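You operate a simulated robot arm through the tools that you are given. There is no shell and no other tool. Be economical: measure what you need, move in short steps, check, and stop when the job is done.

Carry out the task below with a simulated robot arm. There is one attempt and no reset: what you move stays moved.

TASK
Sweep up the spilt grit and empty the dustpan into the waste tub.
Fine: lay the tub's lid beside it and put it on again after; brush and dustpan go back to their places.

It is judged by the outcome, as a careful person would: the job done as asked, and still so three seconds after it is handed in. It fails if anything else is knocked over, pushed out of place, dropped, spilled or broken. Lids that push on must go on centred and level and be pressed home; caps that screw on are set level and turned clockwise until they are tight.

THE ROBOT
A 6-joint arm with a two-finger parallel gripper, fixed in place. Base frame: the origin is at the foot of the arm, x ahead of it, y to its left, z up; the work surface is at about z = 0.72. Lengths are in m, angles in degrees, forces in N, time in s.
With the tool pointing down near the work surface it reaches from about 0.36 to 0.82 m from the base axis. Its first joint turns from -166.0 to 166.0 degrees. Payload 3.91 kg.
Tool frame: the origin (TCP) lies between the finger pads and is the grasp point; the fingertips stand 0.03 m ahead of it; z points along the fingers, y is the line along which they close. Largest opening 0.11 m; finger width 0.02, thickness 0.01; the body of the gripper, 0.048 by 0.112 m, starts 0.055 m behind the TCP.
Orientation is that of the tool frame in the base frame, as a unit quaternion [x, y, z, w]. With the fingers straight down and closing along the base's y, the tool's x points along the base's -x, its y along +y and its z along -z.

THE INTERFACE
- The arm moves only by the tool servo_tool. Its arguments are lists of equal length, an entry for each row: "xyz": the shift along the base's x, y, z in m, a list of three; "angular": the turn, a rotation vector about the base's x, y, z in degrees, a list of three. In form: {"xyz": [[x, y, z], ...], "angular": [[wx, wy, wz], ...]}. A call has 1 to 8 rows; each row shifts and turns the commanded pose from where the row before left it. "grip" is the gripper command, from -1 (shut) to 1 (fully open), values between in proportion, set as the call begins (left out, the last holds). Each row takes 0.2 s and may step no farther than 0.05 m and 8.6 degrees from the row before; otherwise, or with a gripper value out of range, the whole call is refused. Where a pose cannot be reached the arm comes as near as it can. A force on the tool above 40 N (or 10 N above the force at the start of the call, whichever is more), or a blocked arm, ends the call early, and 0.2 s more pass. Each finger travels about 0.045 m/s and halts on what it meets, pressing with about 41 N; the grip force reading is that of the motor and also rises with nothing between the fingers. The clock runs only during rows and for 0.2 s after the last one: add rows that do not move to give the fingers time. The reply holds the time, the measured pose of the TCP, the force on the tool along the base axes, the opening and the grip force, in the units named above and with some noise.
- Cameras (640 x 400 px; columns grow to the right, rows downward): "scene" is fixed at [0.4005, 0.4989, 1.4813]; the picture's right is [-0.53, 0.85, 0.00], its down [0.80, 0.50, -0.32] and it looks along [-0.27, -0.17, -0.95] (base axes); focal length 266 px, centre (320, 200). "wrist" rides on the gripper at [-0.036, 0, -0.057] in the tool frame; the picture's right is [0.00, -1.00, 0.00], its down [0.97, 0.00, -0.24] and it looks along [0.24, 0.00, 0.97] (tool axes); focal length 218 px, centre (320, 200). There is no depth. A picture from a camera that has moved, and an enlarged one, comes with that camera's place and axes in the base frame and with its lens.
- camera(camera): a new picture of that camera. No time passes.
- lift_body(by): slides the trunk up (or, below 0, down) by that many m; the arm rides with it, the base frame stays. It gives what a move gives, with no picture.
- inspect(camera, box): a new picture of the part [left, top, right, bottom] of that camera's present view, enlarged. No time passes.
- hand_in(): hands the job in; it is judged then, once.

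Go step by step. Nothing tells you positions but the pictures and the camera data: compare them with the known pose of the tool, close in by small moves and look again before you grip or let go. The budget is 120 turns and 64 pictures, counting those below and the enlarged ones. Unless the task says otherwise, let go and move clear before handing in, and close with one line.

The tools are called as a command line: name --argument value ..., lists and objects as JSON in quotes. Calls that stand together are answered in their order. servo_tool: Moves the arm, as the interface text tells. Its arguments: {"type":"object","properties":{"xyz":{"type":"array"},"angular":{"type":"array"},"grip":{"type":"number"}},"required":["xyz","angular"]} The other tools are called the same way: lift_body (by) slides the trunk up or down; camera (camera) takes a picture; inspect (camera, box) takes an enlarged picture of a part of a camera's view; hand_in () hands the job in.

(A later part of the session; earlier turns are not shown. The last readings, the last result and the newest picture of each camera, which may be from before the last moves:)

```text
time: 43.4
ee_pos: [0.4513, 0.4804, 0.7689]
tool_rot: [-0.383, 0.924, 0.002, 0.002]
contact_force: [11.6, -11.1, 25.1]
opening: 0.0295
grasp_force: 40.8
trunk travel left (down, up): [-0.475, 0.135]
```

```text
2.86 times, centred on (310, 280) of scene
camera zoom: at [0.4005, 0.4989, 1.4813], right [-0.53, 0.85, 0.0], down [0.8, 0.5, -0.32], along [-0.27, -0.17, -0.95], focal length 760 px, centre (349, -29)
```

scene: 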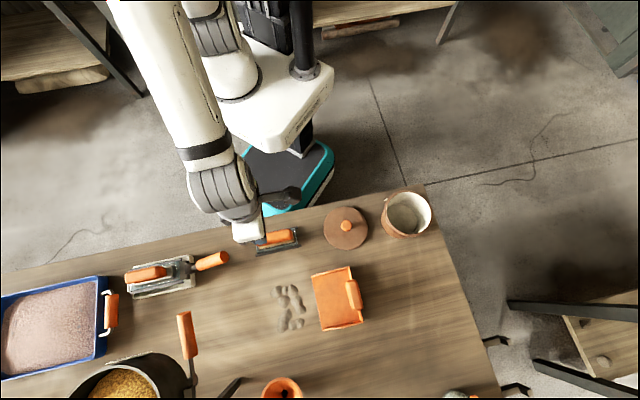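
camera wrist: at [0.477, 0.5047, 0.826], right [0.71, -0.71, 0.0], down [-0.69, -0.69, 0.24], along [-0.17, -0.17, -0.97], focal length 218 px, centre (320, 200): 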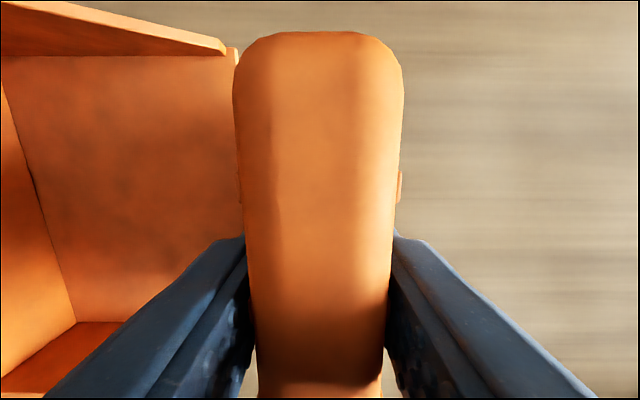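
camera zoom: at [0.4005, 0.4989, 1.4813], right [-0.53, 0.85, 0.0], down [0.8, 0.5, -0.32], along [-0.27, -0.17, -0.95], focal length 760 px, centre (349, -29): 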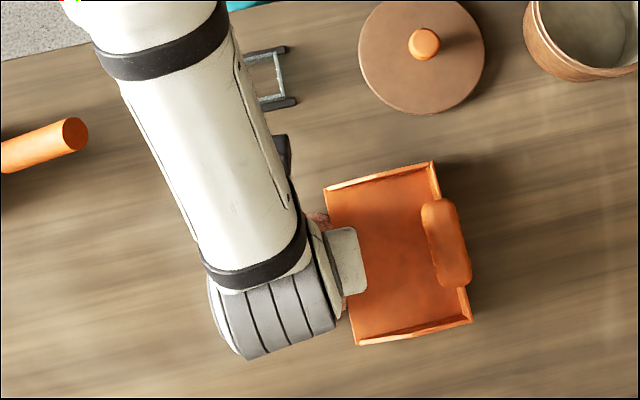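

The table behind the brush is clean, so the grit is moving with it, and the pan hasn't shifted. I'll continue over the lip with a slight rise.

servo_tool --xyz '[[-0.003, 0.003, 0.002], [-0.005, 0.005, 0.001], [-0.006, 0.006, 0.001], [-0.006, 0.006, 0], [-0.006, 0.006, 0], [-0.006, 0.006, 0], [0, 0, 0]]' --angular '[[0, 0, 0], [0, 0, 0], [0, 0, 0], [0, 0, 0], [0, 0, 0], [0, 0, 0], [0, 0, 0]]'

camera --camera "wrist"

inspect --camera "scene" --box '[220, 210, 400, 350]'

```text
time: 45.0
ee_pos: [0.4204, 0.5125, 0.7711]
tool_rot: [-0.383, 0.924, 0.0, 0.0]
contact_force: [0.7, -0.6, -2.7]
opening: 0.0294
grasp_force: 41.0
trunk travel left (down, up): [-0.475, 0.135]
```

```text
28 pictures are left
camera wrist: at [0.4459, 0.5379, 0.828], right [0.71, -0.71, 0.0], down [-0.69, -0.69, 0.24], along [-0.17, -0.17, -0.97], focal length 218 px, centre (320, 200)
```

wrist: 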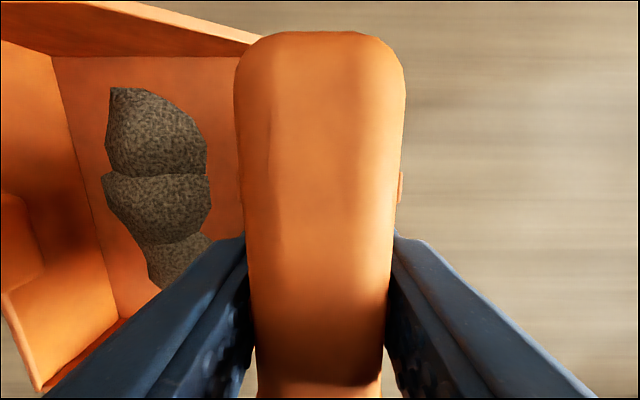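

```text
2.86 times, centred on (310, 280) of scene
camera zoom: at [0.4005, 0.4989, 1.4813], right [-0.53, 0.85, 0.0], down [0.8, 0.5, -0.32], along [-0.27, -0.17, -0.95], focal length 760 px, centre (349, -29)
```

zoom: 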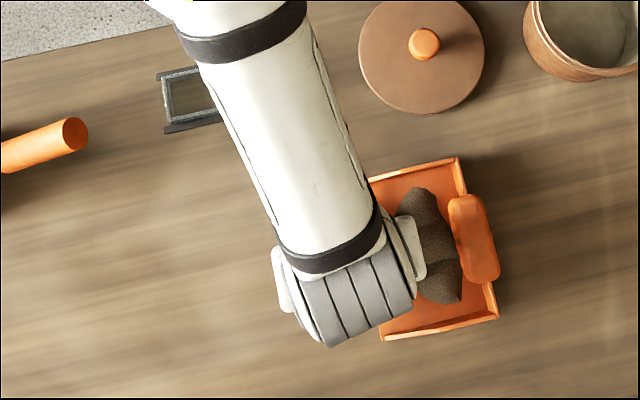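

The grit is now a heap inside the pan, though the pan slid about 2.5 cm and I'll set it back at the end. I'll lift the brush and check for leftovers.

servo_tool --xyz '[[0.003, -0.003, 0.02], [0, 0, 0.04], [0, 0, 0.04], [0, 0, 0.02], [0.02, -0.04, 0], [0.02, -0.04, 0], [0.0, 0, 0]]' --angular '[[0, 0, 0], [0, 0, 0], [0, 0, 0], [0, 0, 0], [0, 0, 0], [0, 0, 0], [0, 0, 0]]'

camera --camera "scene"

```text
time: 46.6
ee_pos: [0.4606, 0.4279, 0.8914]
tool_rot: [-0.382, 0.924, 0.001, 0.0]
contact_force: [-0.3, -1.0, -2.0]
opening: 0.0293
grasp_force: 40.7
trunk travel left (down, up): [-0.475, 0.135]
```

```text
26 pictures are left
```

scene: 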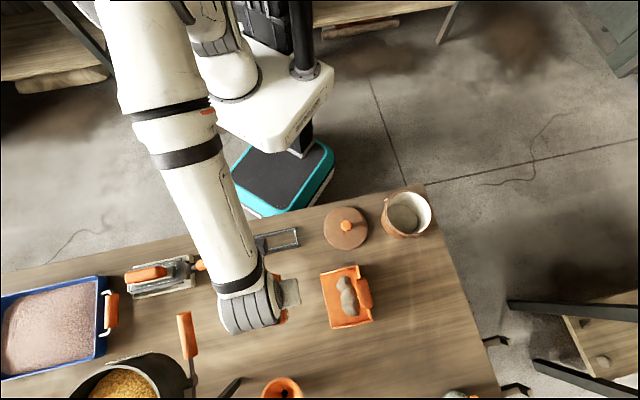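

All grit is in the pan. I'll return the brush: turn it back and move above its stand.

servo_tool --xyz '[[-0.01, -0.0092, 0], [-0.01, -0.0092, 0], [-0.01, -0.0092, 0], [-0.01, -0.0092, 0], [-0.01, -0.0092, 0], [-0.01, -0.0092, 0]]' --angular '[[0, 0, -8.2], [0, 0, -8.2], [0, 0, -8.2], [0, 0, -8.2], [0, 0, -8.2], [0, 0, -8.2]]'

servo_tool --xyz '[[-0.01, -0.0092, 0], [-0.01, -0.0092, 0], [-0.01, -0.0092, 0], [-0.01, -0.0092, 0], [-0.0086, -0.0092, 0], [0, 0, 0]]' --angular '[[0, 0, -8.2], [0, 0, -8.2], [0, 0, -8.2], [0, 0, -8.2], [0, 0, -8.0], [0, 0, 0]]'

camera --camera "wrist"

inspect --camera "scene" --box '[200, 170, 360, 270]'

```text
time: 48.0
ee_pos: [0.4023, 0.3738, 0.8921]
tool_rot: [0.037, 0.999, 0.0, 0.0]
contact_force: [-0.2, -0.9, -2.0]
opening: 0.0294
grasp_force: 41.2
trunk travel left (down, up): [-0.475, 0.135]
```

```text
time: 49.4
ee_pos: [0.3545, 0.3288, 0.8909]
tool_rot: [0.384, 0.924, 0.0, 0.0]
contact_force: [0.4, -0.2, -2.0]
opening: 0.0292
grasp_force: 41.0
trunk travel left (down, up): [-0.475, 0.135]
```

```text
25 pictures are left
camera wrist: at [0.3801, 0.3026, 0.9488], right [-0.71, -0.71, 0.0], down [-0.69, 0.69, 0.24], along [-0.17, 0.17, -0.97], focal length 218 px, centre (320, 200)
```

wrist: 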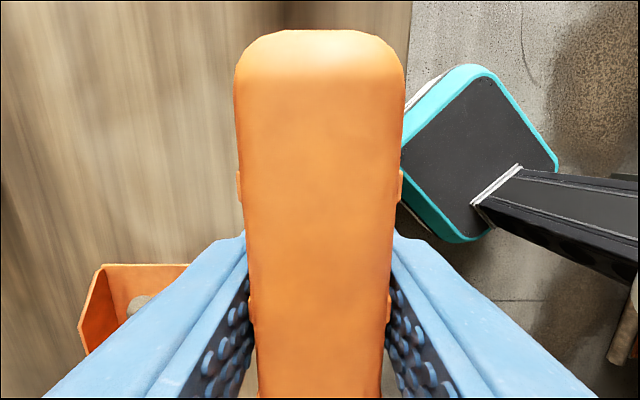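

```text
4.00 times, centred on (280, 220) of scene
camera zoom: at [0.4005, 0.4989, 1.4813], right [-0.53, 0.85, 0.0], down [0.8, 0.5, -0.32], along [-0.27, -0.17, -0.95], focal length 1064 px, centre (480, 120)
```

zoom: 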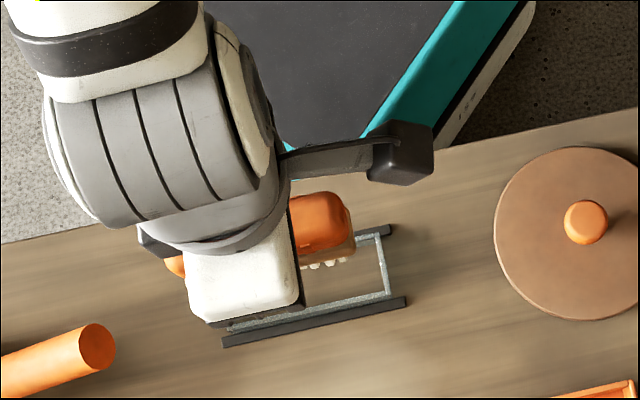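

By my reckoning I'm 2 mm off the pick-up point. I'll correct and lower the brush into its stand, watching the force.

servo_tool --xyz '[[-0.0022, -0.0014, -0.04], [0, 0, -0.04], [0, 0, -0.02], [0, 0, -0.01], [0, 0, -0.005], [0, 0, 0]]' --angular '[[0, 0, 0], [0, 0, 0], [0, 0, 0], [0, 0, 0], [0, 0, 0], [0, 0, 0]]'

servo_tool --xyz '[[0, 0, -0.003], [0, 0, 0]]' --angular '[[0, 0, 0], [0, 0, 0]]'

servo_tool --xyz '[[0, 0, -0.002], [0, 0, 0]]' --angular '[[0, 0, 0], [0, 0, 0]]'

```text
time: 50.8
ee_pos: [0.351, 0.3266, 0.778]
tool_rot: [0.384, 0.923, 0.0, 0.0]
contact_force: [-0.1, 0.5, -2.4]
opening: 0.0291
grasp_force: 41.0
trunk travel left (down, up): [-0.475, 0.135]
```

```text
time: 51.4
ee_pos: [0.35, 0.3259, 0.775]
tool_rot: [0.382, 0.924, 0.0, 0.0]
contact_force: [0.5, 0.4, -1.9]
opening: 0.0294
grasp_force: 40.6
trunk travel left (down, up): [-0.475, 0.135]
```

```text
time: 52.0
ee_pos: [0.3515, 0.3261, 0.7729]
tool_rot: [0.382, 0.924, 0.0, 0.0]
contact_force: [-0.4, -0.3, -2.1]
opening: 0.0294
grasp_force: 41.0
trunk travel left (down, up): [-0.475, 0.135]
```

servo_tool --xyz '[[0, 0, -0.002], [0, 0, 0]]' --angular '[[0, 0, 0], [0, 0, 0]]'

servo_tool --xyz '[[0, 0, -0.0015], [0, 0, 0]]' --angular '[[0, 0, 0], [0, 0, 0]]'

inspect --camera "scene" --box '[200, 170, 360, 270]'

```text
time: 52.6
ee_pos: [0.3524, 0.3279, 0.7704]
tool_rot: [0.382, 0.924, 0.001, 0.0]
contact_force: [-0.1, 0.2, -2.6]
opening: 0.0293
grasp_force: 40.9
trunk travel left (down, up): [-0.475, 0.135]
```

```text
time: 53.2
ee_pos: [0.3515, 0.3268, 0.7705]
tool_rot: [0.383, 0.924, 0.002, 0.0]
contact_force: [0.6, -0.9, 20.5]
opening: 0.0294
grasp_force: 40.7
trunk travel left (down, up): [-0.475, 0.135]
```

```text
4.00 times, centred on (280, 220) of scene
camera zoom: at [0.4005, 0.4989, 1.4813], right [-0.53, 0.85, 0.0], down [0.8, 0.5, -0.32], along [-0.27, -0.17, -0.95], focal length 1064 px, centre (480, 120)
```

zoom: 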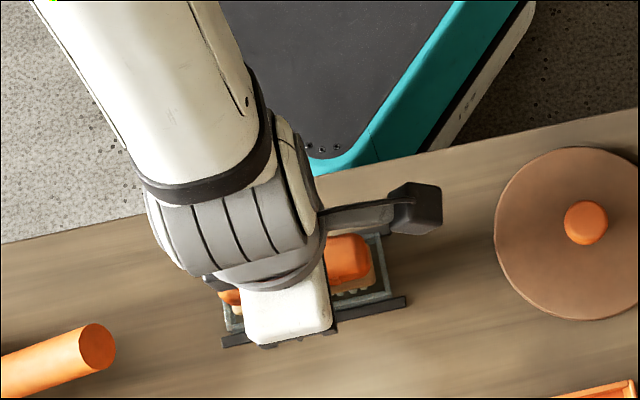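

The brush is down in its stand, as it was originally. I'll ease the pressure, release and rise.

servo_tool --xyz '[[0, 0, 0.002], [0, 0, 0]]' --angular '[[0, 0, 0], [0, 0, 0]]'

servo_tool --xyz '[[0, 0, 0], [0, 0, 0], [0, 0, 0], [0, 0, 0.02], [0, 0, 0.05], [0, 0, 0.05], [0, 0, 0.05], [0, 0, 0.0]]' --angular '[[0, 0, 0], [0, 0, 0], [0, 0, 0], [0, 0, 0], [0, 0, 0], [0, 0, 0], [0, 0, 0], [0, 0, 0]]' --grip 0.2

camera --camera "wrist"

```text
time: 53.8
ee_pos: [0.3519, 0.3267, 0.7694]
tool_rot: [0.383, 0.924, 0.0, 0.0]
contact_force: [3.5, -2.0, 2.4]
opening: 0.0293
grasp_force: 41.0
trunk travel left (down, up): [-0.475, 0.135]
```

```text
time: 55.6
ee_pos: [0.3526, 0.3249, 0.9385]
tool_rot: [0.383, 0.924, 0.0, 0.0]
contact_force: [0.2, -1.1, -0.3]
opening: 0.066
grasp_force: 0.0
trunk travel left (down, up): [-0.475, 0.135]
```

```text
22 pictures are left
camera wrist: at [0.3779, 0.2982, 0.9959], right [-0.71, -0.71, 0.0], down [-0.69, 0.69, 0.24], along [-0.17, 0.17, -0.97], focal length 218 px, centre (320, 200)
```

wrist: 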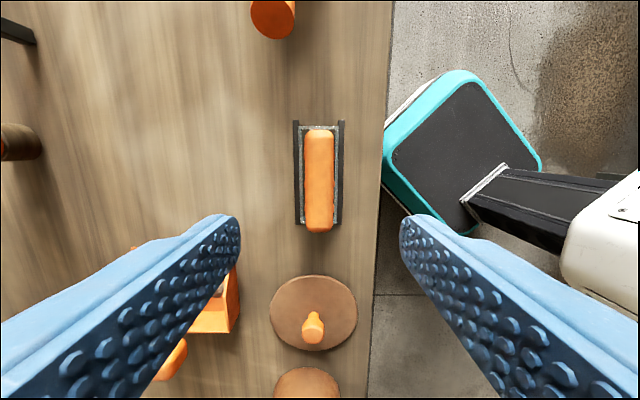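

The brush is back exactly as at first. Next the pan handle, now near (0.352,0.591): I'll turn the tool to close across it and go above it.

servo_tool --xyz '[[0, 0.0242, 0], [0, 0.0242, 0], [0, 0.0242, 0], [0, 0.0242, 0], [0, 0.0242, 0], [0, 0.0242, 0]]' --angular '[[0, 0, 8.2], [0, 0, 8.2], [0, 0, 8.2], [0, 0, 8.2], [0, 0, 8.2], [0, 0, 8.2]]'

servo_tool --xyz '[[0, 0.0242, 0], [0, 0.0242, 0], [0, 0.0242, 0], [0, 0.0242, 0], [0, 0.0242, 0], [0, 0, 0]]' --angular '[[0, 0, 8.2], [0, 0, 8.2], [0, 0, 8.2], [0, 0, 8.2], [0, 0, 7.8], [0, 0, 0]]'

camera --camera "wrist"

inspect --camera "scene" --box '[270, 230, 420, 350]'

```text
time: 57.0
ee_pos: [0.3506, 0.4718, 0.9419]
tool_rot: [-0.038, 0.999, 0.0, 0.0]
contact_force: [0.4, -1.2, -0.1]
opening: 0.066
grasp_force: 0.1
trunk travel left (down, up): [-0.475, 0.135]
```

```text
time: 58.4
ee_pos: [0.3531, 0.5945, 0.9436]
tool_rot: [-0.382, 0.924, 0.001, 0.0]
contact_force: [0.5, 1.0, -0.1]
opening: 0.0658
grasp_force: 0.0
trunk travel left (down, up): [-0.475, 0.135]
```

```text
21 pictures are left
camera wrist: at [0.3776, 0.6202, 0.9984], right [0.71, -0.71, 0.0], down [-0.69, -0.69, 0.24], along [-0.17, -0.17, -0.97], focal length 218 px, centre (320, 200)
```

wrist: 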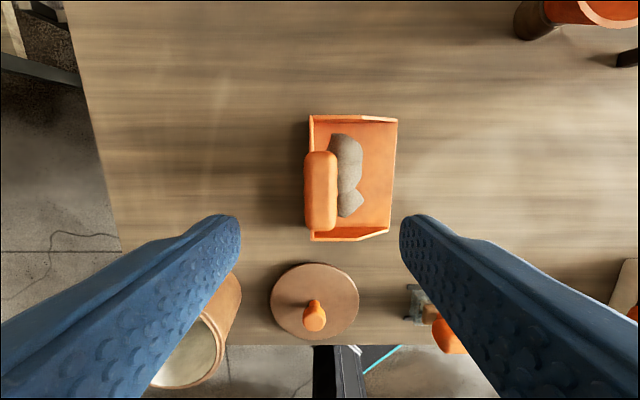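

```text
3.33 times, centred on (345, 290) of scene
camera zoom: at [0.4005, 0.4989, 1.4813], right [-0.53, 0.85, 0.0], down [0.8, 0.5, -0.32], along [-0.27, -0.17, -0.95], focal length 887 px, centre (237, -100)
```

zoom: 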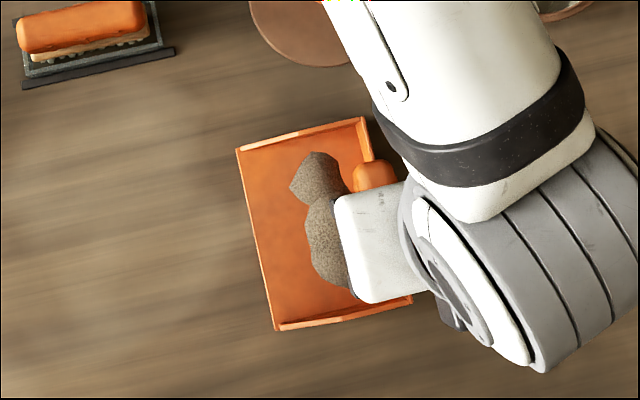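

The handle sits centred under the tool, about 4 mm nearer. I'll shift, descend to z≈0.85 and look again.

servo_tool --xyz '[[-0.003, -0.003, -0.035], [0, 0, -0.035], [0, 0, -0.022], [0, 0, 0]]' --angular '[[0, 0, 0], [0, 0, 0], [0, 0, 0], [0, 0, 0]]'

camera --camera "wrist"

```text
time: 59.4
ee_pos: [0.3485, 0.5924, 0.8484]
tool_rot: [-0.381, 0.924, 0.0, 0.0]
contact_force: [0.7, -0.6, 0.7]
opening: 0.0661
grasp_force: 0.1
trunk travel left (down, up): [-0.475, 0.135]
```

```text
19 pictures are left
camera wrist: at [0.3744, 0.6166, 0.905], right [0.7, -0.71, 0.0], down [-0.69, -0.68, 0.24], along [-0.17, -0.17, -0.97], focal length 218 px, centre (320, 200)
```

wrist: 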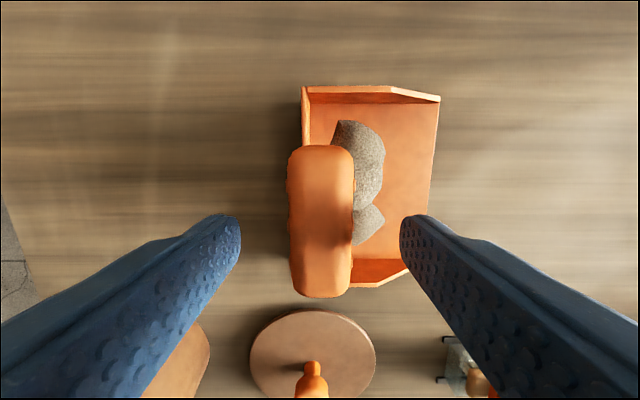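

The handle top is at z≈0.81, centred between the fingers. I'll lower to z≈0.803 (tips at 0.773, above the heap) and close.

servo_tool --xyz '[[0, 0, -0.025], [0, 0, -0.02], [0, 0, 0]]' --angular '[[0, 0, 0], [0, 0, 0], [0, 0, 0]]'

servo_tool --xyz '[[0, 0, 0], [0, 0, 0], [0, 0, 0], [0, 0, 0], [0, 0, 0]]' --angular '[[0, 0, 0], [0, 0, 0], [0, 0, 0], [0, 0, 0], [0, 0, 0]]' --grip -1

camera --camera "wrist"

```text
time: 60.2
ee_pos: [0.3505, 0.5938, 0.8048]
tool_rot: [-0.381, 0.925, 0.0, -0.001]
contact_force: [0.4, 0.1, -0.3]
opening: 0.0658
grasp_force: 0.1
trunk travel left (down, up): [-0.475, 0.135]
```

```text
time: 61.4
ee_pos: [0.3518, 0.5924, 0.8055]
tool_rot: [-0.381, 0.925, 0.0, 0.001]
contact_force: [-1.0, 1.4, 0.3]
opening: 0.0277
grasp_force: 40.7
trunk travel left (down, up): [-0.475, 0.135]
```

```text
18 pictures are left
camera wrist: at [0.3759, 0.6173, 0.8621], right [0.7, -0.71, 0.0], down [-0.69, -0.68, 0.24], along [-0.17, -0.17, -0.97], focal length 218 px, centre (320, 200)
```

wrist: 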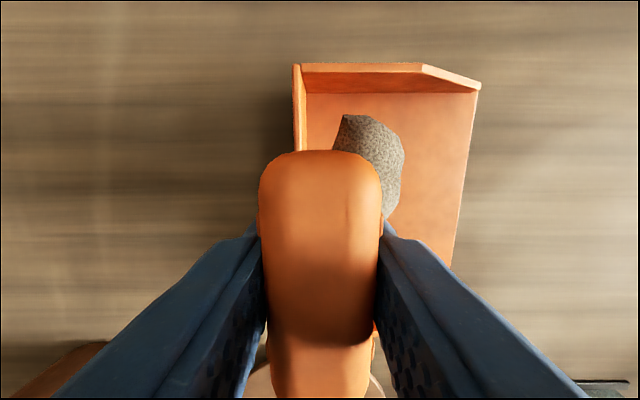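

The handle is held (0.028 m). I'll lift the pan level and move it toward the tub, keeping it high.

servo_tool --xyz '[[0, 0, 0.01], [0, 0, 0.02], [0, 0, 0.04], [0, 0, 0.04], [0, 0, 0.04], [0, 0, 0.04], [0, 0, 0]]' --angular '[[0, 0, 0], [0, 0, 0], [0, 0, 0], [0, 0, 0], [0, 0, 0], [0, 0, 0], [0, 0, 0]]'

camera --camera "scene"

```text
time: 63.0
ee_pos: [0.3495, 0.5909, 0.9925]
tool_rot: [-0.381, 0.925, 0.0, 0.0]
contact_force: [-0.6, 0.4, -2.3]
opening: 0.0278
grasp_force: 41.5
trunk travel left (down, up): [-0.475, 0.135]
```

```text
17 pictures are left
```

scene: 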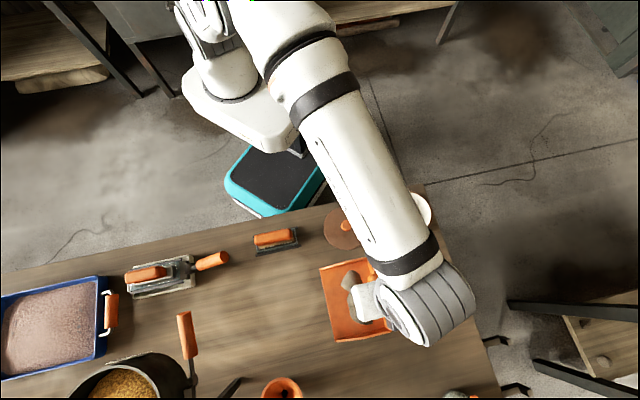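

The grit rides in the pan and the table is clean. I'll carry it level until the lip is over the tub's centre.

servo_tool --xyz '[[-0.03, 0.007, 0], [-0.04, 0.0095, 0], [-0.04, 0.0095, 0], [-0.04, 0.0095, 0], [-0.04, 0.0095, 0], [-0.04, 0.0095, 0], [-0.04, 0.009, 0], [-0.0265, 0.0055, 0]]' --angular '[[0, 0, 0], [0, 0, 0], [0, 0, 0], [0, 0, 0], [0, 0, 0], [0, 0, 0], [0, 0, 0], [0, 0, 0]]'

servo_tool --xyz '[[0, 0, -0.015], [0, 0, -0.015], [0, 0, 0]]' --angular '[[0, 0, 0], [0, 0, 0], [0, 0, 0]]'

camera --camera "wrist"

inspect --camera "scene" --box '[330, 110, 490, 250]'

```text
time: 64.8
ee_pos: [0.0511, 0.6572, 0.9923]
tool_rot: [-0.381, 0.925, -0.001, 0.0]
contact_force: [0.4, 0.4, -2.4]
opening: 0.0277
grasp_force: 40.9
trunk travel left (down, up): [-0.475, 0.135]
```

```text
time: 65.6
ee_pos: [0.0513, 0.6587, 0.9626]
tool_rot: [-0.38, 0.925, 0.0, 0.0]
contact_force: [0.6, -0.2, -2.3]
opening: 0.0277
grasp_force: 40.6
trunk travel left (down, up): [-0.475, 0.135]
```

```text
16 pictures are left
camera wrist: at [0.0775, 0.6836, 1.0198], right [0.7, -0.71, 0.0], down [-0.69, -0.68, 0.24], along [-0.17, -0.17, -0.97], focal length 218 px, centre (320, 200)
```

wrist: 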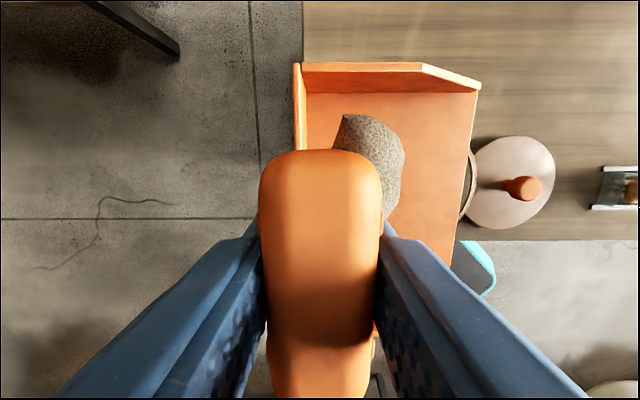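

```text
2.86 times, centred on (410, 180) of scene
camera zoom: at [0.4005, 0.4989, 1.4813], right [-0.53, 0.85, 0.0], down [0.8, 0.5, -0.32], along [-0.27, -0.17, -0.95], focal length 760 px, centre (63, 257)
```

zoom: 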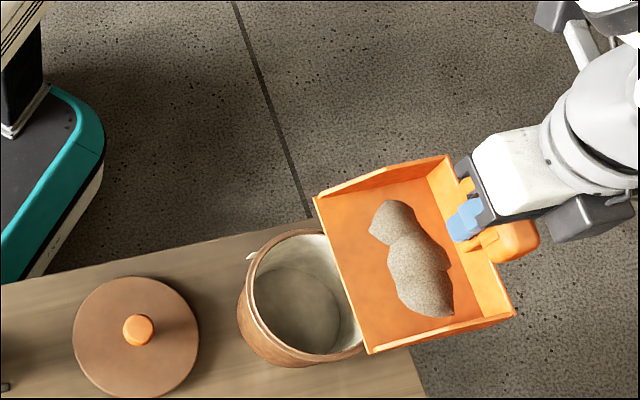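

The lip's midpoint is over the tub centre within a few mm. I'll tilt the front down step by step about the handle's axis, shifting so the lip stays over the tub.

servo_tool --xyz '[[0.0088, -0.0088, 0], [0.0099, -0.0099, 0], [0.0108, -0.0108, 0], [0, 0, 0]]' --angular '[[5.66, 5.66, 0], [5.66, 5.66, 0], [5.66, 5.66, 0], [0, 0, 0]]'

inspect --camera "scene" --box '[330, 110, 490, 250]'

```text
time: 66.6
ee_pos: [0.0804, 0.6284, 0.9635]
tool_rot: [-0.373, 0.904, 0.193, -0.08]
contact_force: [0.3, 0.3, -3.0]
opening: 0.0278
grasp_force: 41.4
trunk travel left (down, up): [-0.475, 0.135]
```

```text
2.86 times, centred on (410, 180) of scene
camera zoom: at [0.4005, 0.4989, 1.4813], right [-0.53, 0.85, 0.0], down [0.8, 0.5, -0.32], along [-0.27, -0.17, -0.95], focal length 760 px, centre (63, 257)
```

zoom: 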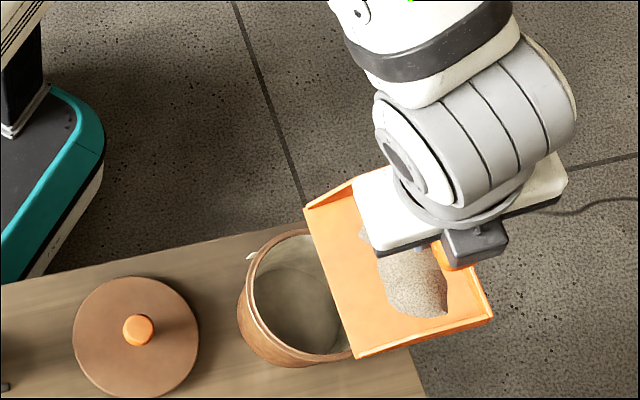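

The lip remains over the tub centre (0.118,0.594). I'll continue the tilt to about 64°.

servo_tool --xyz '[[0.0115, -0.0115, -0.004], [0.0119, -0.0119, -0.004], [0.0122, -0.0122, 0], [0.0122, -0.0122, 0], [0.0119, -0.0119, 0], [0, 0, 0], [0, 0, 0], [0, 0, 0]]' --angular '[[5.66, 5.66, 0], [5.66, 5.66, 0], [5.66, 5.66, 0], [5.66, 5.66, 0], [5.66, 5.66, 0], [0, 0, 0], [0, 0, 0], [0, 0, 0]]'

inspect --camera "scene" --box '[330, 110, 490, 250]'

```text
time: 68.4
ee_pos: [0.142, 0.5707, 0.9554]
tool_rot: [-0.323, 0.784, 0.49, -0.204]
contact_force: [0.3, -0.4, -3.4]
opening: 0.0278
grasp_force: 40.9
trunk travel left (down, up): [-0.475, 0.135]
```

```text
2.86 times, centred on (410, 180) of scene
camera zoom: at [0.4005, 0.4989, 1.4813], right [-0.53, 0.85, 0.0], down [0.8, 0.5, -0.32], along [-0.27, -0.17, -0.95], focal length 760 px, centre (63, 257)
```

zoom: 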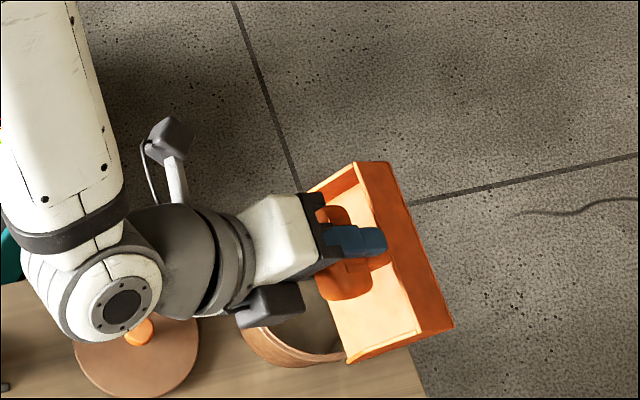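

The pan is steep now. I'll check with the wrist camera whether the grit has gone into the tub.

camera --camera "wrist"

```text
12 pictures are left
camera wrist: at [0.2037, 0.5592, 0.9801], right [0.31, -0.31, -0.9], down [-0.53, -0.84, 0.11], along [-0.79, 0.45, -0.42], focal length 218 px, centre (320, 200)
```

wrist: 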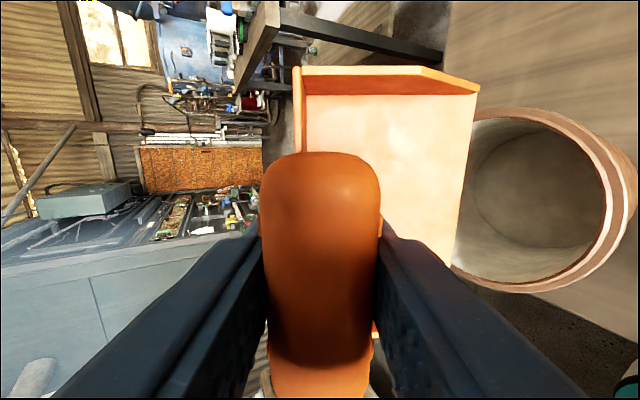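

The visible floor of the pan is empty. I'll tilt a little more with a small shake to be sure, then rise.

servo_tool --xyz '[[0.0115, -0.0115, 0], [0, 0, 0.006], [0, 0, -0.006], [0, 0, 0.006], [0, 0, -0.006], [0, 0, 0], [0, 0, 0.03], [0, 0, 0]]' --angular '[[5.66, 5.66, 0], [0, 0, 0], [0, 0, 0], [0, 0, 0], [0, 0, 0], [0, 0, 0], [0, 0, 0], [0, 0, 0]]'

servo_tool --xyz '[[0.01, -0.01, 0.01], [0, 0, 0], [0, 0, 0], [0, 0, 0], [0, 0, 0], [0, 0, 0], [0, 0, 0], [0, 0, 0]]' --angular '[[-5.66, -5.66, 0], [-5.66, -5.66, 0], [-5.66, -5.66, 0], [-5.66, -5.66, 0], [-5.66, -5.66, 0], [-5.66, -5.66, 0], [-5.66, -5.66, 0], [-5.66, -5.66, 0]]'

servo_tool --xyz '[[0.02, 0.0, 0], [0.04, 0.0, 0], [0.04, 0, 0], [0.04, 0, 0], [0, 0, 0]]' --angular '[[-5.66, -5.66, 0], [0, 0, 0], [0, 0, 0], [0, 0, 0], [0, 0, 0]]'

camera --camera "scene"

```text
time: 70.2
ee_pos: [0.152, 0.5574, 0.9857]
tool_rot: [-0.308, 0.748, 0.543, -0.226]
contact_force: [-0.9, -0.8, -2.5]
opening: 0.0276
grasp_force: 41.2
trunk travel left (down, up): [-0.475, 0.135]
```

```text
time: 72.0
ee_pos: [0.1626, 0.549, 0.9945]
tool_rot: [-0.38, 0.922, 0.063, -0.027]
contact_force: [-0.7, -0.2, -2.8]
opening: 0.0278
grasp_force: 40.4
trunk travel left (down, up): [-0.475, 0.135]
```

```text
time: 73.2
ee_pos: [0.3052, 0.5505, 0.9935]
tool_rot: [-0.381, 0.925, 0.0, 0.0]
contact_force: [-0.5, -0.1, -2.2]
opening: 0.0278
grasp_force: 40.9
trunk travel left (down, up): [-0.475, 0.135]
```

```text
11 pictures are left
```

scene: 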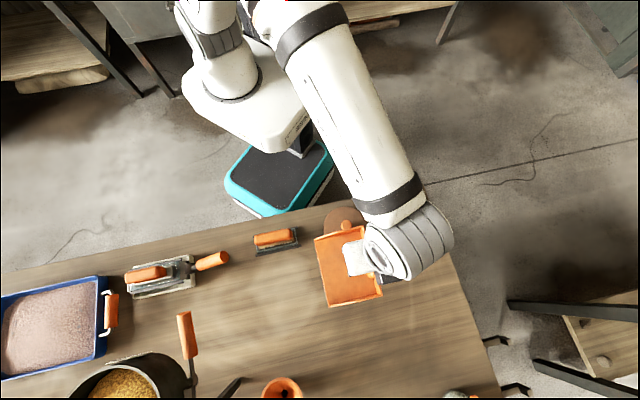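

The pan is empty. I'll take it back to its first place, near (0.367,0.5755) for the handle, and lower it.

servo_tool --xyz '[[0.031, 0.0121, 0], [0.031, 0.0121, 0], [0, 0, -0.04], [0, 0, -0.04], [0, 0, -0.04], [0, 0, -0.04], [0, 0, -0.02], [0, 0, 0]]' --angular '[[0, 0, 0], [0, 0, 0], [0, 0, 0], [0, 0, 0], [0, 0, 0], [0, 0, 0], [0, 0, 0], [0, 0, 0]]'

inspect --camera "scene" --box '[220, 210, 400, 350]'

```text
time: 75.0
ee_pos: [0.3652, 0.5706, 0.8166]
tool_rot: [-0.381, 0.925, 0.0, 0.0]
contact_force: [0.1, -0.2, -2.2]
opening: 0.0275
grasp_force: 41.0
trunk travel left (down, up): [-0.475, 0.135]
```

```text
2.86 times, centred on (310, 280) of scene
camera zoom: at [0.4005, 0.4989, 1.4813], right [-0.53, 0.85, 0.0], down [0.8, 0.5, -0.32], along [-0.27, -0.17, -0.95], focal length 760 px, centre (349, -29)
```

zoom: 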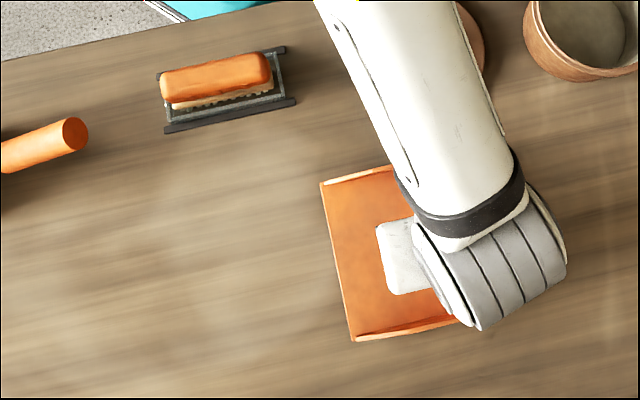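

The pan is about 5 mm off its first outline, matching the measured pose error. I'll correct that and lower to contact.

servo_tool --xyz '[[0.0015, 0.005, 0], [0, 0, -0.006], [0, 0, 0]]' --angular '[[0, 0, 0], [0, 0, 0], [0, 0, 0]]'

servo_tool --xyz '[[0, 0, -0.004], [0, 0, 0]]' --angular '[[0, 0, 0], [0, 0, 0]]'

servo_tool --xyz '[[0, 0, -0.002], [0, 0, 0]]' --angular '[[0, 0, 0], [0, 0, 0]]'

```text
time: 75.8
ee_pos: [0.3667, 0.5772, 0.8115]
tool_rot: [-0.38, 0.925, 0.001, 0.0]
contact_force: [-0.3, 1.0, -2.2]
opening: 0.0276
grasp_force: 41.3
trunk travel left (down, up): [-0.475, 0.135]
```

```text
time: 76.4
ee_pos: [0.3655, 0.5784, 0.8076]
tool_rot: [-0.381, 0.925, 0.0, 0.0]
contact_force: [0.2, -0.2, -2.5]
opening: 0.0277
grasp_force: 40.8
trunk travel left (down, up): [-0.475, 0.135]
```

```text
time: 77.0
ee_pos: [0.3659, 0.578, 0.8072]
tool_rot: [-0.381, 0.924, 0.001, 0.002]
contact_force: [-1.5, -3.6, 12.1]
opening: 0.0277
grasp_force: 41.3
trunk travel left (down, up): [-0.475, 0.135]
```

The pan touches the table. I'll check its outline before letting go.

inspect --camera "scene" --box '[220, 210, 400, 350]'

```text
2.86 times, centred on (310, 280) of scene
camera zoom: at [0.4005, 0.4989, 1.4813], right [-0.53, 0.85, 0.0], down [0.8, 0.5, -0.32], along [-0.27, -0.17, -0.95], focal length 760 px, centre (349, -29)
```

zoom: 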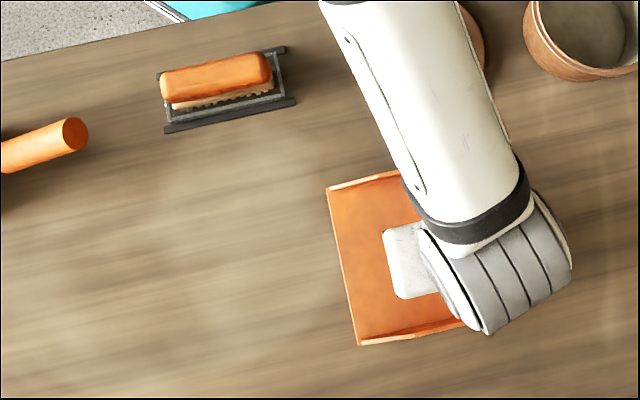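

The outline matches the original within about 2 mm. I'll release the pan and rise.

servo_tool --xyz '[[0, 0, 0.0015], [0, 0, 0]]' --angular '[[0, 0, 0], [0, 0, 0]]'

servo_tool --xyz '[[0, 0, 0], [0, 0, 0], [0, 0, 0], [0, 0, 0.02], [0, 0, 0.05], [0, 0, 0.05], [0, 0, 0.02], [0, 0, 0.0]]' --angular '[[0, 0, 0], [0, 0, 0], [0, 0, 0], [0, 0, 0], [0, 0, 0], [0, 0, 0], [0, 0, 0], [0, 0, 0]]' --grip 0.2

servo_tool --xyz '[[-0.0245, -0.0175, 0], [-0.0245, -0.0175, 0], [-0.0245, -0.0175, 0], [-0.0245, -0.0175, 0], [-0.0245, -0.0175, 0], [-0.0205, -0.0175, 0], [0, 0, 0]]' --angular '[[0, 0, -7.45], [0, 0, -7.45], [0, 0, -7.45], [0, 0, -7.45], [0, 0, -7.45], [0, 0, -7.45], [0, 0, 0]]'

camera --camera "wrist"

camera --camera "scene"

```text
time: 77.6
ee_pos: [0.3661, 0.5776, 0.8063]
tool_rot: [-0.381, 0.924, 0.001, 0.001]
contact_force: [1.2, -1.3, 7.5]
opening: 0.0278
grasp_force: 40.8
trunk travel left (down, up): [-0.475, 0.135]
```

```text
time: 79.4
ee_pos: [0.3663, 0.5734, 0.9487]
tool_rot: [-0.381, 0.925, 0.0, 0.0]
contact_force: [0.4, 0.4, -0.1]
opening: 0.066
grasp_force: 0.1
trunk travel left (down, up): [-0.475, 0.135]
```

```text
time: 81.0
ee_pos: [0.2212, 0.4727, 0.9447]
tool_rot: [0.0, 1.0, 0.0, 0.0]
contact_force: [-0.1, 0.1, 0.3]
opening: 0.0661
grasp_force: 0.1
trunk travel left (down, up): [-0.475, 0.135]
```

```text
8 pictures are left
camera wrist: at [0.2586, 0.4724, 1.0021], right [0.0, -1.0, 0.0], down [-0.97, 0.0, 0.24], along [-0.24, 0.0, -0.97], focal length 218 px, centre (320, 200)
```

wrist: 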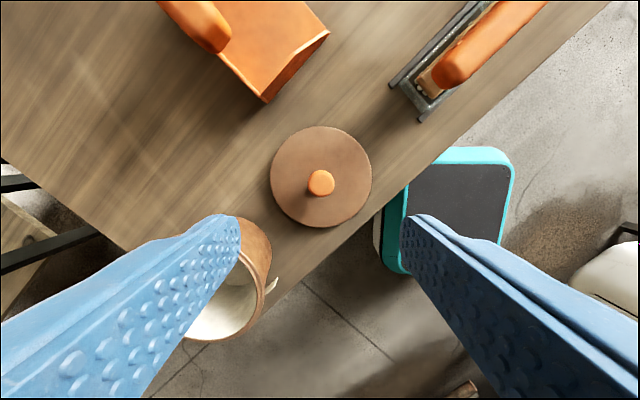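

```text
7 pictures are left
```

scene: 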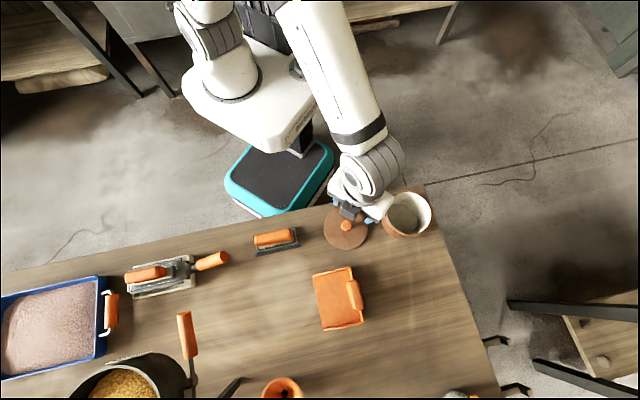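

Pan, brush and lid are in place. One close look into the tub confirms the grit before I put the lid on.

inspect --camera "scene" --box '[370, 175, 450, 245]'

servo_tool --xyz '[[0.001, 0, -0.04], [0, 0, -0.04], [0, 0, -0.04], [0, 0, -0.03], [0, 0, -0.0195], [0, 0, 0]]' --angular '[[0, 0, 0], [0, 0, 0], [0, 0, 0], [0, 0, 0], [0, 0, 0], [0, 0, 0]]'

```text
5.71 times, centred on (410, 210) of scene
camera zoom: at [0.4005, 0.4989, 1.4813], right [-0.53, 0.85, 0.0], down [0.8, 0.5, -0.32], along [-0.27, -0.17, -0.95], focal length 1520 px, centre (-194, 143)
```

zoom: 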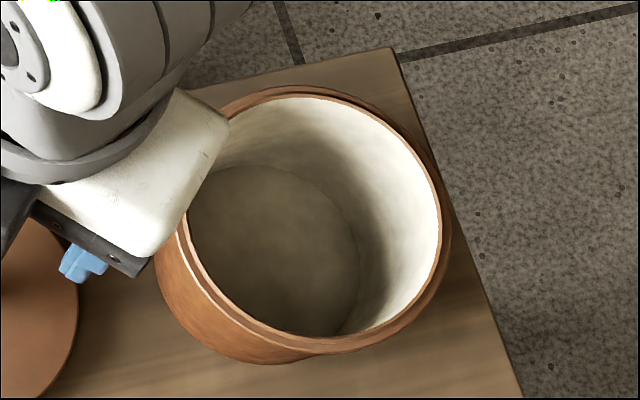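

```text
time: 82.4
ee_pos: [0.2247, 0.4738, 0.775]
tool_rot: [-0.001, 1.0, 0.0, 0.0]
contact_force: [0.3, 0.1, -0.7]
opening: 0.0658
grasp_force: 0.2
trunk travel left (down, up): [-0.475, 0.135]
```

I can't see a heap in the tub from this angle, so I must not close it yet. I'll rise without gripping the lid and look straight into the tub with the wrist camera.

servo_tool --xyz '[[0, 0, 0.04], [0, 0, 0.05], [0, 0, 0.05], [0, 0, 0.05], [-0.02, 0.04, 0.02], [-0.02, 0.04, 0.02], [-0.02, 0.04, 0.02], [0, 0, 0]]' --angular '[[0, 0, 0], [0, 0, 0], [0, 0, 0], [0, 0, 0], [0, 0, 0], [0, 0, 0], [0, 0, 0], [0, 0, 0]]'

inspect --camera "wrist" --box '[220, 80, 420, 280]'

```text
time: 84.2
ee_pos: [0.1622, 0.5899, 1.0278]
tool_rot: [0.0, 1.0, 0.0, 0.0]
contact_force: [-0.2, -0.1, 0.2]
opening: 0.0659
grasp_force: 0.1
trunk travel left (down, up): [-0.475, 0.135]
```

```text
2.00 times, centred on (320, 180) of wrist
camera zoom: at [0.1977, 0.5906, 1.0848], right [0.0, -1.0, 0.0], down [-0.97, 0.0, 0.24], along [-0.24, 0.0, -0.97], focal length 436 px, centre (320, 240)
```

zoom: 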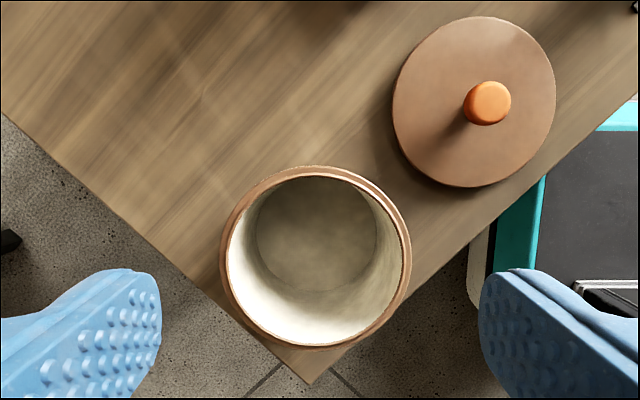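

The tub bottom shows no clear lumps. I'll enlarge it once more before deciding.

inspect --camera "wrist" --box '[280, 132, 360, 182]'

```text
8.00 times, centred on (320, 157) of wrist
camera zoom: at [0.1977, 0.5906, 1.0848], right [0.0, -1.0, 0.0], down [-0.97, 0.0, 0.24], along [-0.24, 0.0, -0.97], focal length 1746 px, centre (320, 544)
```

zoom: 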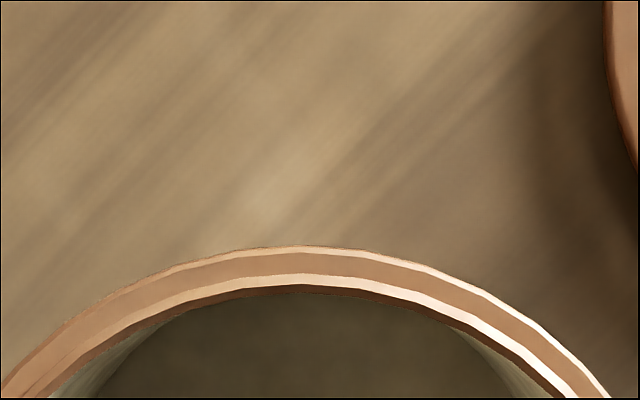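

That crop missed the tub's floor. Grit left the pan with the lip over the tub, and none shows on the table or floor, so I'll go on with the lid: back over the knob and down.

servo_tool --xyz '[[0.0198, -0.0395, -0.02], [0.0198, -0.0395, -0.02], [0.0198, -0.0395, -0.02], [0, 0, -0.05], [0, 0, -0.05], [0, 0, -0.05], [0, 0, -0.02], [0, 0, 0]]' --angular '[[0, 0, 0], [0, 0, 0], [0, 0, 0], [0, 0, 0], [0, 0, 0], [0, 0, 0], [0, 0, 0], [0, 0, 0]]'

servo_tool --xyz '[[0, 0, 0], [0, 0, 0]]' --angular '[[0, 0, 0], [0, 0, 0]]'

servo_tool --xyz '[[0, 0, 0], [0, 0, 0]]' --angular '[[0, 0, 0], [0, 0, 0]]'

```text
time: 86.0
ee_pos: [0.2243, 0.4762, 0.7954]
tool_rot: [0.0, 1.0, 0.0, 0.0]
contact_force: [0.8, -0.4, -0.5]
opening: 0.066
grasp_force: 0.0
trunk travel left (down, up): [-0.475, 0.135]
```

```text
time: 86.6
ee_pos: [0.2261, 0.4755, 0.7945]
tool_rot: [-0.001, 1.0, 0.001, 0.0]
contact_force: [0.1, -0.2, -0.3]
opening: 0.0663
grasp_force: 0.1
trunk travel left (down, up): [-0.475, 0.135]
```

```text
time: 87.2
ee_pos: [0.2243, 0.4762, 0.7959]
tool_rot: [-0.001, 1.0, 0.0, -0.001]
contact_force: [0.1, -0.2, 0.4]
opening: 0.0661
grasp_force: 0.1
trunk travel left (down, up): [-0.475, 0.135]
```

I'm about 3 mm off the release pose. I'll correct, finish lowering and grip the knob.

servo_tool --xyz '[[-0.0029, -0.0035, -0.01], [0, 0, -0.01], [0, 0, 0], [0, 0, 0]]' --angular '[[0, 0, 0], [0, 0, 0], [0, 0, 0], [0, 0, 0]]'

servo_tool --xyz '[[0, 0, 0], [0, 0, 0], [0, 0, 0], [0, 0, 0], [0, 0, 0]]' --angular '[[0, 0, 0], [0, 0, 0], [0, 0, 0], [0, 0, 0], [0, 0, 0]]' --grip -1

servo_tool --xyz '[[0, 0, 0], [0, 0, 0]]' --angular '[[0, 0, 0], [0, 0, 0]]'

```text
time: 88.2
ee_pos: [0.2212, 0.4709, 0.7759]
tool_rot: [-0.002, 1.0, 0.0, -0.001]
contact_force: [0.8, 0.9, -0.8]
opening: 0.0659
grasp_force: 0.2
trunk travel left (down, up): [-0.475, 0.135]
```

```text
time: 89.4
ee_pos: [0.2225, 0.4715, 0.7757]
tool_rot: [-0.001, 1.0, 0.0, 0.0]
contact_force: [-0.8, 1.0, 1.4]
opening: 0.0275
grasp_force: 41.0
trunk travel left (down, up): [-0.475, 0.135]
```

```text
time: 90.0
ee_pos: [0.2215, 0.4702, 0.776]
tool_rot: [-0.001, 1.0, 0.0, 0.0]
contact_force: [0.3, 0.2, 0.0]
opening: 0.0278
grasp_force: 40.9
trunk travel left (down, up): [-0.475, 0.135]
```

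The knob is gripped (0.028 m). I'll lift the lid and carry it over the tub.

servo_tool --xyz '[[0, 0, 0.02], [0, 0, 0.05], [0, 0, 0.05], [0, 0, 0.05], [-0.0343, 0.041, 0], [-0.0343, 0.041, 0], [-0.0344, 0.041, 0], [0, 0, 0]]' --angular '[[0, 0, 0], [0, 0, 0], [0, 0, 0], [0, 0, 0], [0, 0, 0], [0, 0, 0], [0, 0, 0], [0, 0, 0]]'

servo_tool --xyz '[[0, 0, -0.04], [0, 0, -0.025], [0, 0, 0]]' --angular '[[0, 0, 0], [0, 0, 0], [0, 0, 0]]'

servo_tool --xyz '[[0, 0, 0], [0, 0, 0]]' --angular '[[0, 0, 0], [0, 0, 0]]'

servo_tool --xyz '[[0, 0, 0], [0, 0, 0]]' --angular '[[0, 0, 0], [0, 0, 0]]'

inspect --camera "scene" --box '[350, 150, 470, 250]'

```text
refused: row 5 steps farther than a row can; nothing moved
```

```text
time: 90.3
ee_pos: [0.2224, 0.4726, 0.7751]
tool_rot: [-0.002, 1.0, 0.003, 0.001]
contact_force: [-1.9, -3.5, 17.5]
opening: 0.0279
grasp_force: 40.8
trunk travel left (down, up): [-0.475, 0.135]
stopped in row 1: the force on the tool passed its limit (the readings are from after the stop); the commanded pose is now the measured one
```

```text
time: 90.9
ee_pos: [0.2222, 0.4722, 0.7752]
tool_rot: [-0.001, 1.0, 0.004, 0.002]
contact_force: [0.3, 0.3, 30.6]
opening: 0.0277
grasp_force: 41.3
trunk travel left (down, up): [-0.475, 0.135]
```

```text
time: 91.5
ee_pos: [0.2228, 0.4724, 0.774]
tool_rot: [-0.001, 1.0, 0.004, 0.002]
contact_force: [1.2, 4.6, 37.9]
opening: 0.0276
grasp_force: 41.1
trunk travel left (down, up): [-0.475, 0.135]
```

```text
4.00 times, centred on (410, 200) of scene
camera zoom: at [0.4005, 0.4989, 1.4813], right [-0.53, 0.85, 0.0], down [0.8, 0.5, -0.32], along [-0.27, -0.17, -0.95], focal length 1064 px, centre (-40, 200)
```

zoom: 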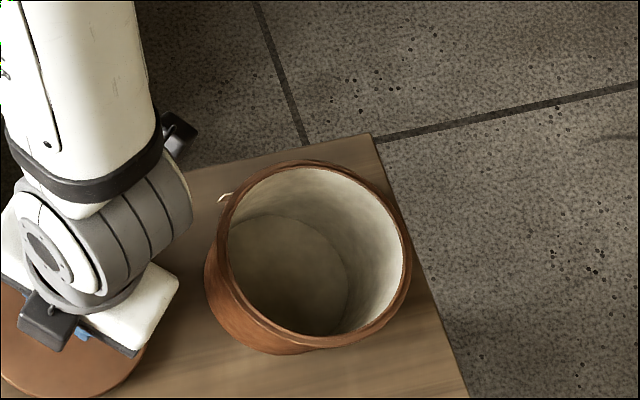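

The carry step was refused for length and the following lowering pressed the lid briefly on the table; it stayed put. I'll now lift, one call at a time.

servo_tool --xyz '[[0, 0, 0.005], [0, 0, 0.02], [0, 0, 0.04], [0, 0, 0.05], [0, 0, 0.05], [0, 0, 0]]' --angular '[[0, 0, 0], [0, 0, 0], [0, 0, 0], [0, 0, 0], [0, 0, 0], [0, 0, 0]]'

```text
time: 92.9
ee_pos: [0.2215, 0.4728, 0.9383]
tool_rot: [0.0, 1.0, 0.002, 0.0]
contact_force: [1.1, -0.2, -0.7]
opening: 0.0279
grasp_force: 40.6
trunk travel left (down, up): [-0.475, 0.135]
```

The lid is lifted and level. I'll carry it over the tub.

servo_tool --xyz '[[-0.0257, 0.0303, 0], [-0.0257, 0.0303, 0], [-0.0257, 0.0303, 0], [-0.0256, 0.0304, 0], [0, 0, 0], [0, 0, 0]]' --angular '[[0, 0, 0], [0, 0, 0], [0, 0, 0], [0, 0, 0], [0, 0, 0], [0, 0, 0]]'

servo_tool --xyz '[[0, 0, -0.025], [0, 0, -0.02], [0, 0, -0.015], [0, 0, 0]]' --angular '[[0, 0, 0], [0, 0, 0], [0, 0, 0], [0, 0, 0]]'

servo_tool --xyz '[[0, 0, 0], [0, 0, 0]]' --angular '[[0, 0, 0], [0, 0, 0]]'

servo_tool --xyz '[[0, 0, 0], [0, 0, 0]]' --angular '[[0, 0, 0], [0, 0, 0]]'

```text
time: 94.3
ee_pos: [0.1186, 0.5921, 0.9406]
tool_rot: [-0.001, 1.0, 0.002, 0.001]
contact_force: [0.5, 0.0, -0.2]
opening: 0.0277
grasp_force: 40.9
trunk travel left (down, up): [-0.475, 0.135]
```

```text
time: 95.3
ee_pos: [0.1188, 0.5953, 0.879]
tool_rot: [-0.002, 1.0, 0.002, 0.001]
contact_force: [0.4, 0.3, 0.1]
opening: 0.0276
grasp_force: 40.7
trunk travel left (down, up): [-0.475, 0.135]
```

```text
time: 95.9
ee_pos: [0.1193, 0.5944, 0.8797]
tool_rot: [0.0, 1.0, 0.002, 0.001]
contact_force: [-0.7, 0.5, -0.2]
opening: 0.0279
grasp_force: 40.5
trunk travel left (down, up): [-0.475, 0.135]
```

```text
time: 96.5
ee_pos: [0.1195, 0.5944, 0.8793]
tool_rot: [-0.001, 1.0, 0.002, 0.002]
contact_force: [0.1, -0.1, -0.7]
opening: 0.0275
grasp_force: 41.1
trunk travel left (down, up): [-0.475, 0.135]
```

Position matches the pick-up point within 1 mm. I'll trim a slight tilt, then lower onto the tub in small steps.

servo_tool --xyz '[[-0.0004, -0.0004, -0.01], [0, 0, -0.008], [0, 0, 0]]' --angular '[[-0.23, 0.15, 0], [0, 0, 0], [0, 0, 0]]'

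servo_tool --xyz '[[0, 0, -0.003], [0, 0, 0]]' --angular '[[0, 0, 0], [0, 0, 0]]'

servo_tool --xyz '[[0, 0, -0.002], [0, 0, 0]]' --angular '[[0, 0, 0], [0, 0, 0]]'

```text
time: 97.3
ee_pos: [0.1191, 0.5937, 0.8599]
tool_rot: [-0.002, 1.0, 0.0, -0.001]
contact_force: [0.2, -0.1, -0.3]
opening: 0.028
grasp_force: 40.7
trunk travel left (down, up): [-0.475, 0.135]
```

```text
time: 97.9
ee_pos: [0.1191, 0.5947, 0.8557]
tool_rot: [-0.001, 1.0, 0.0, -0.001]
contact_force: [0.9, -1.1, 0.3]
opening: 0.0281
grasp_force: 41.0
trunk travel left (down, up): [-0.475, 0.135]
```

```text
time: 98.5
ee_pos: [0.1207, 0.5945, 0.8562]
tool_rot: [-0.001, 1.0, 0.0, -0.001]
contact_force: [5.4, -0.7, 14.2]
opening: 0.0279
grasp_force: 40.9
trunk travel left (down, up): [-0.475, 0.135]
```

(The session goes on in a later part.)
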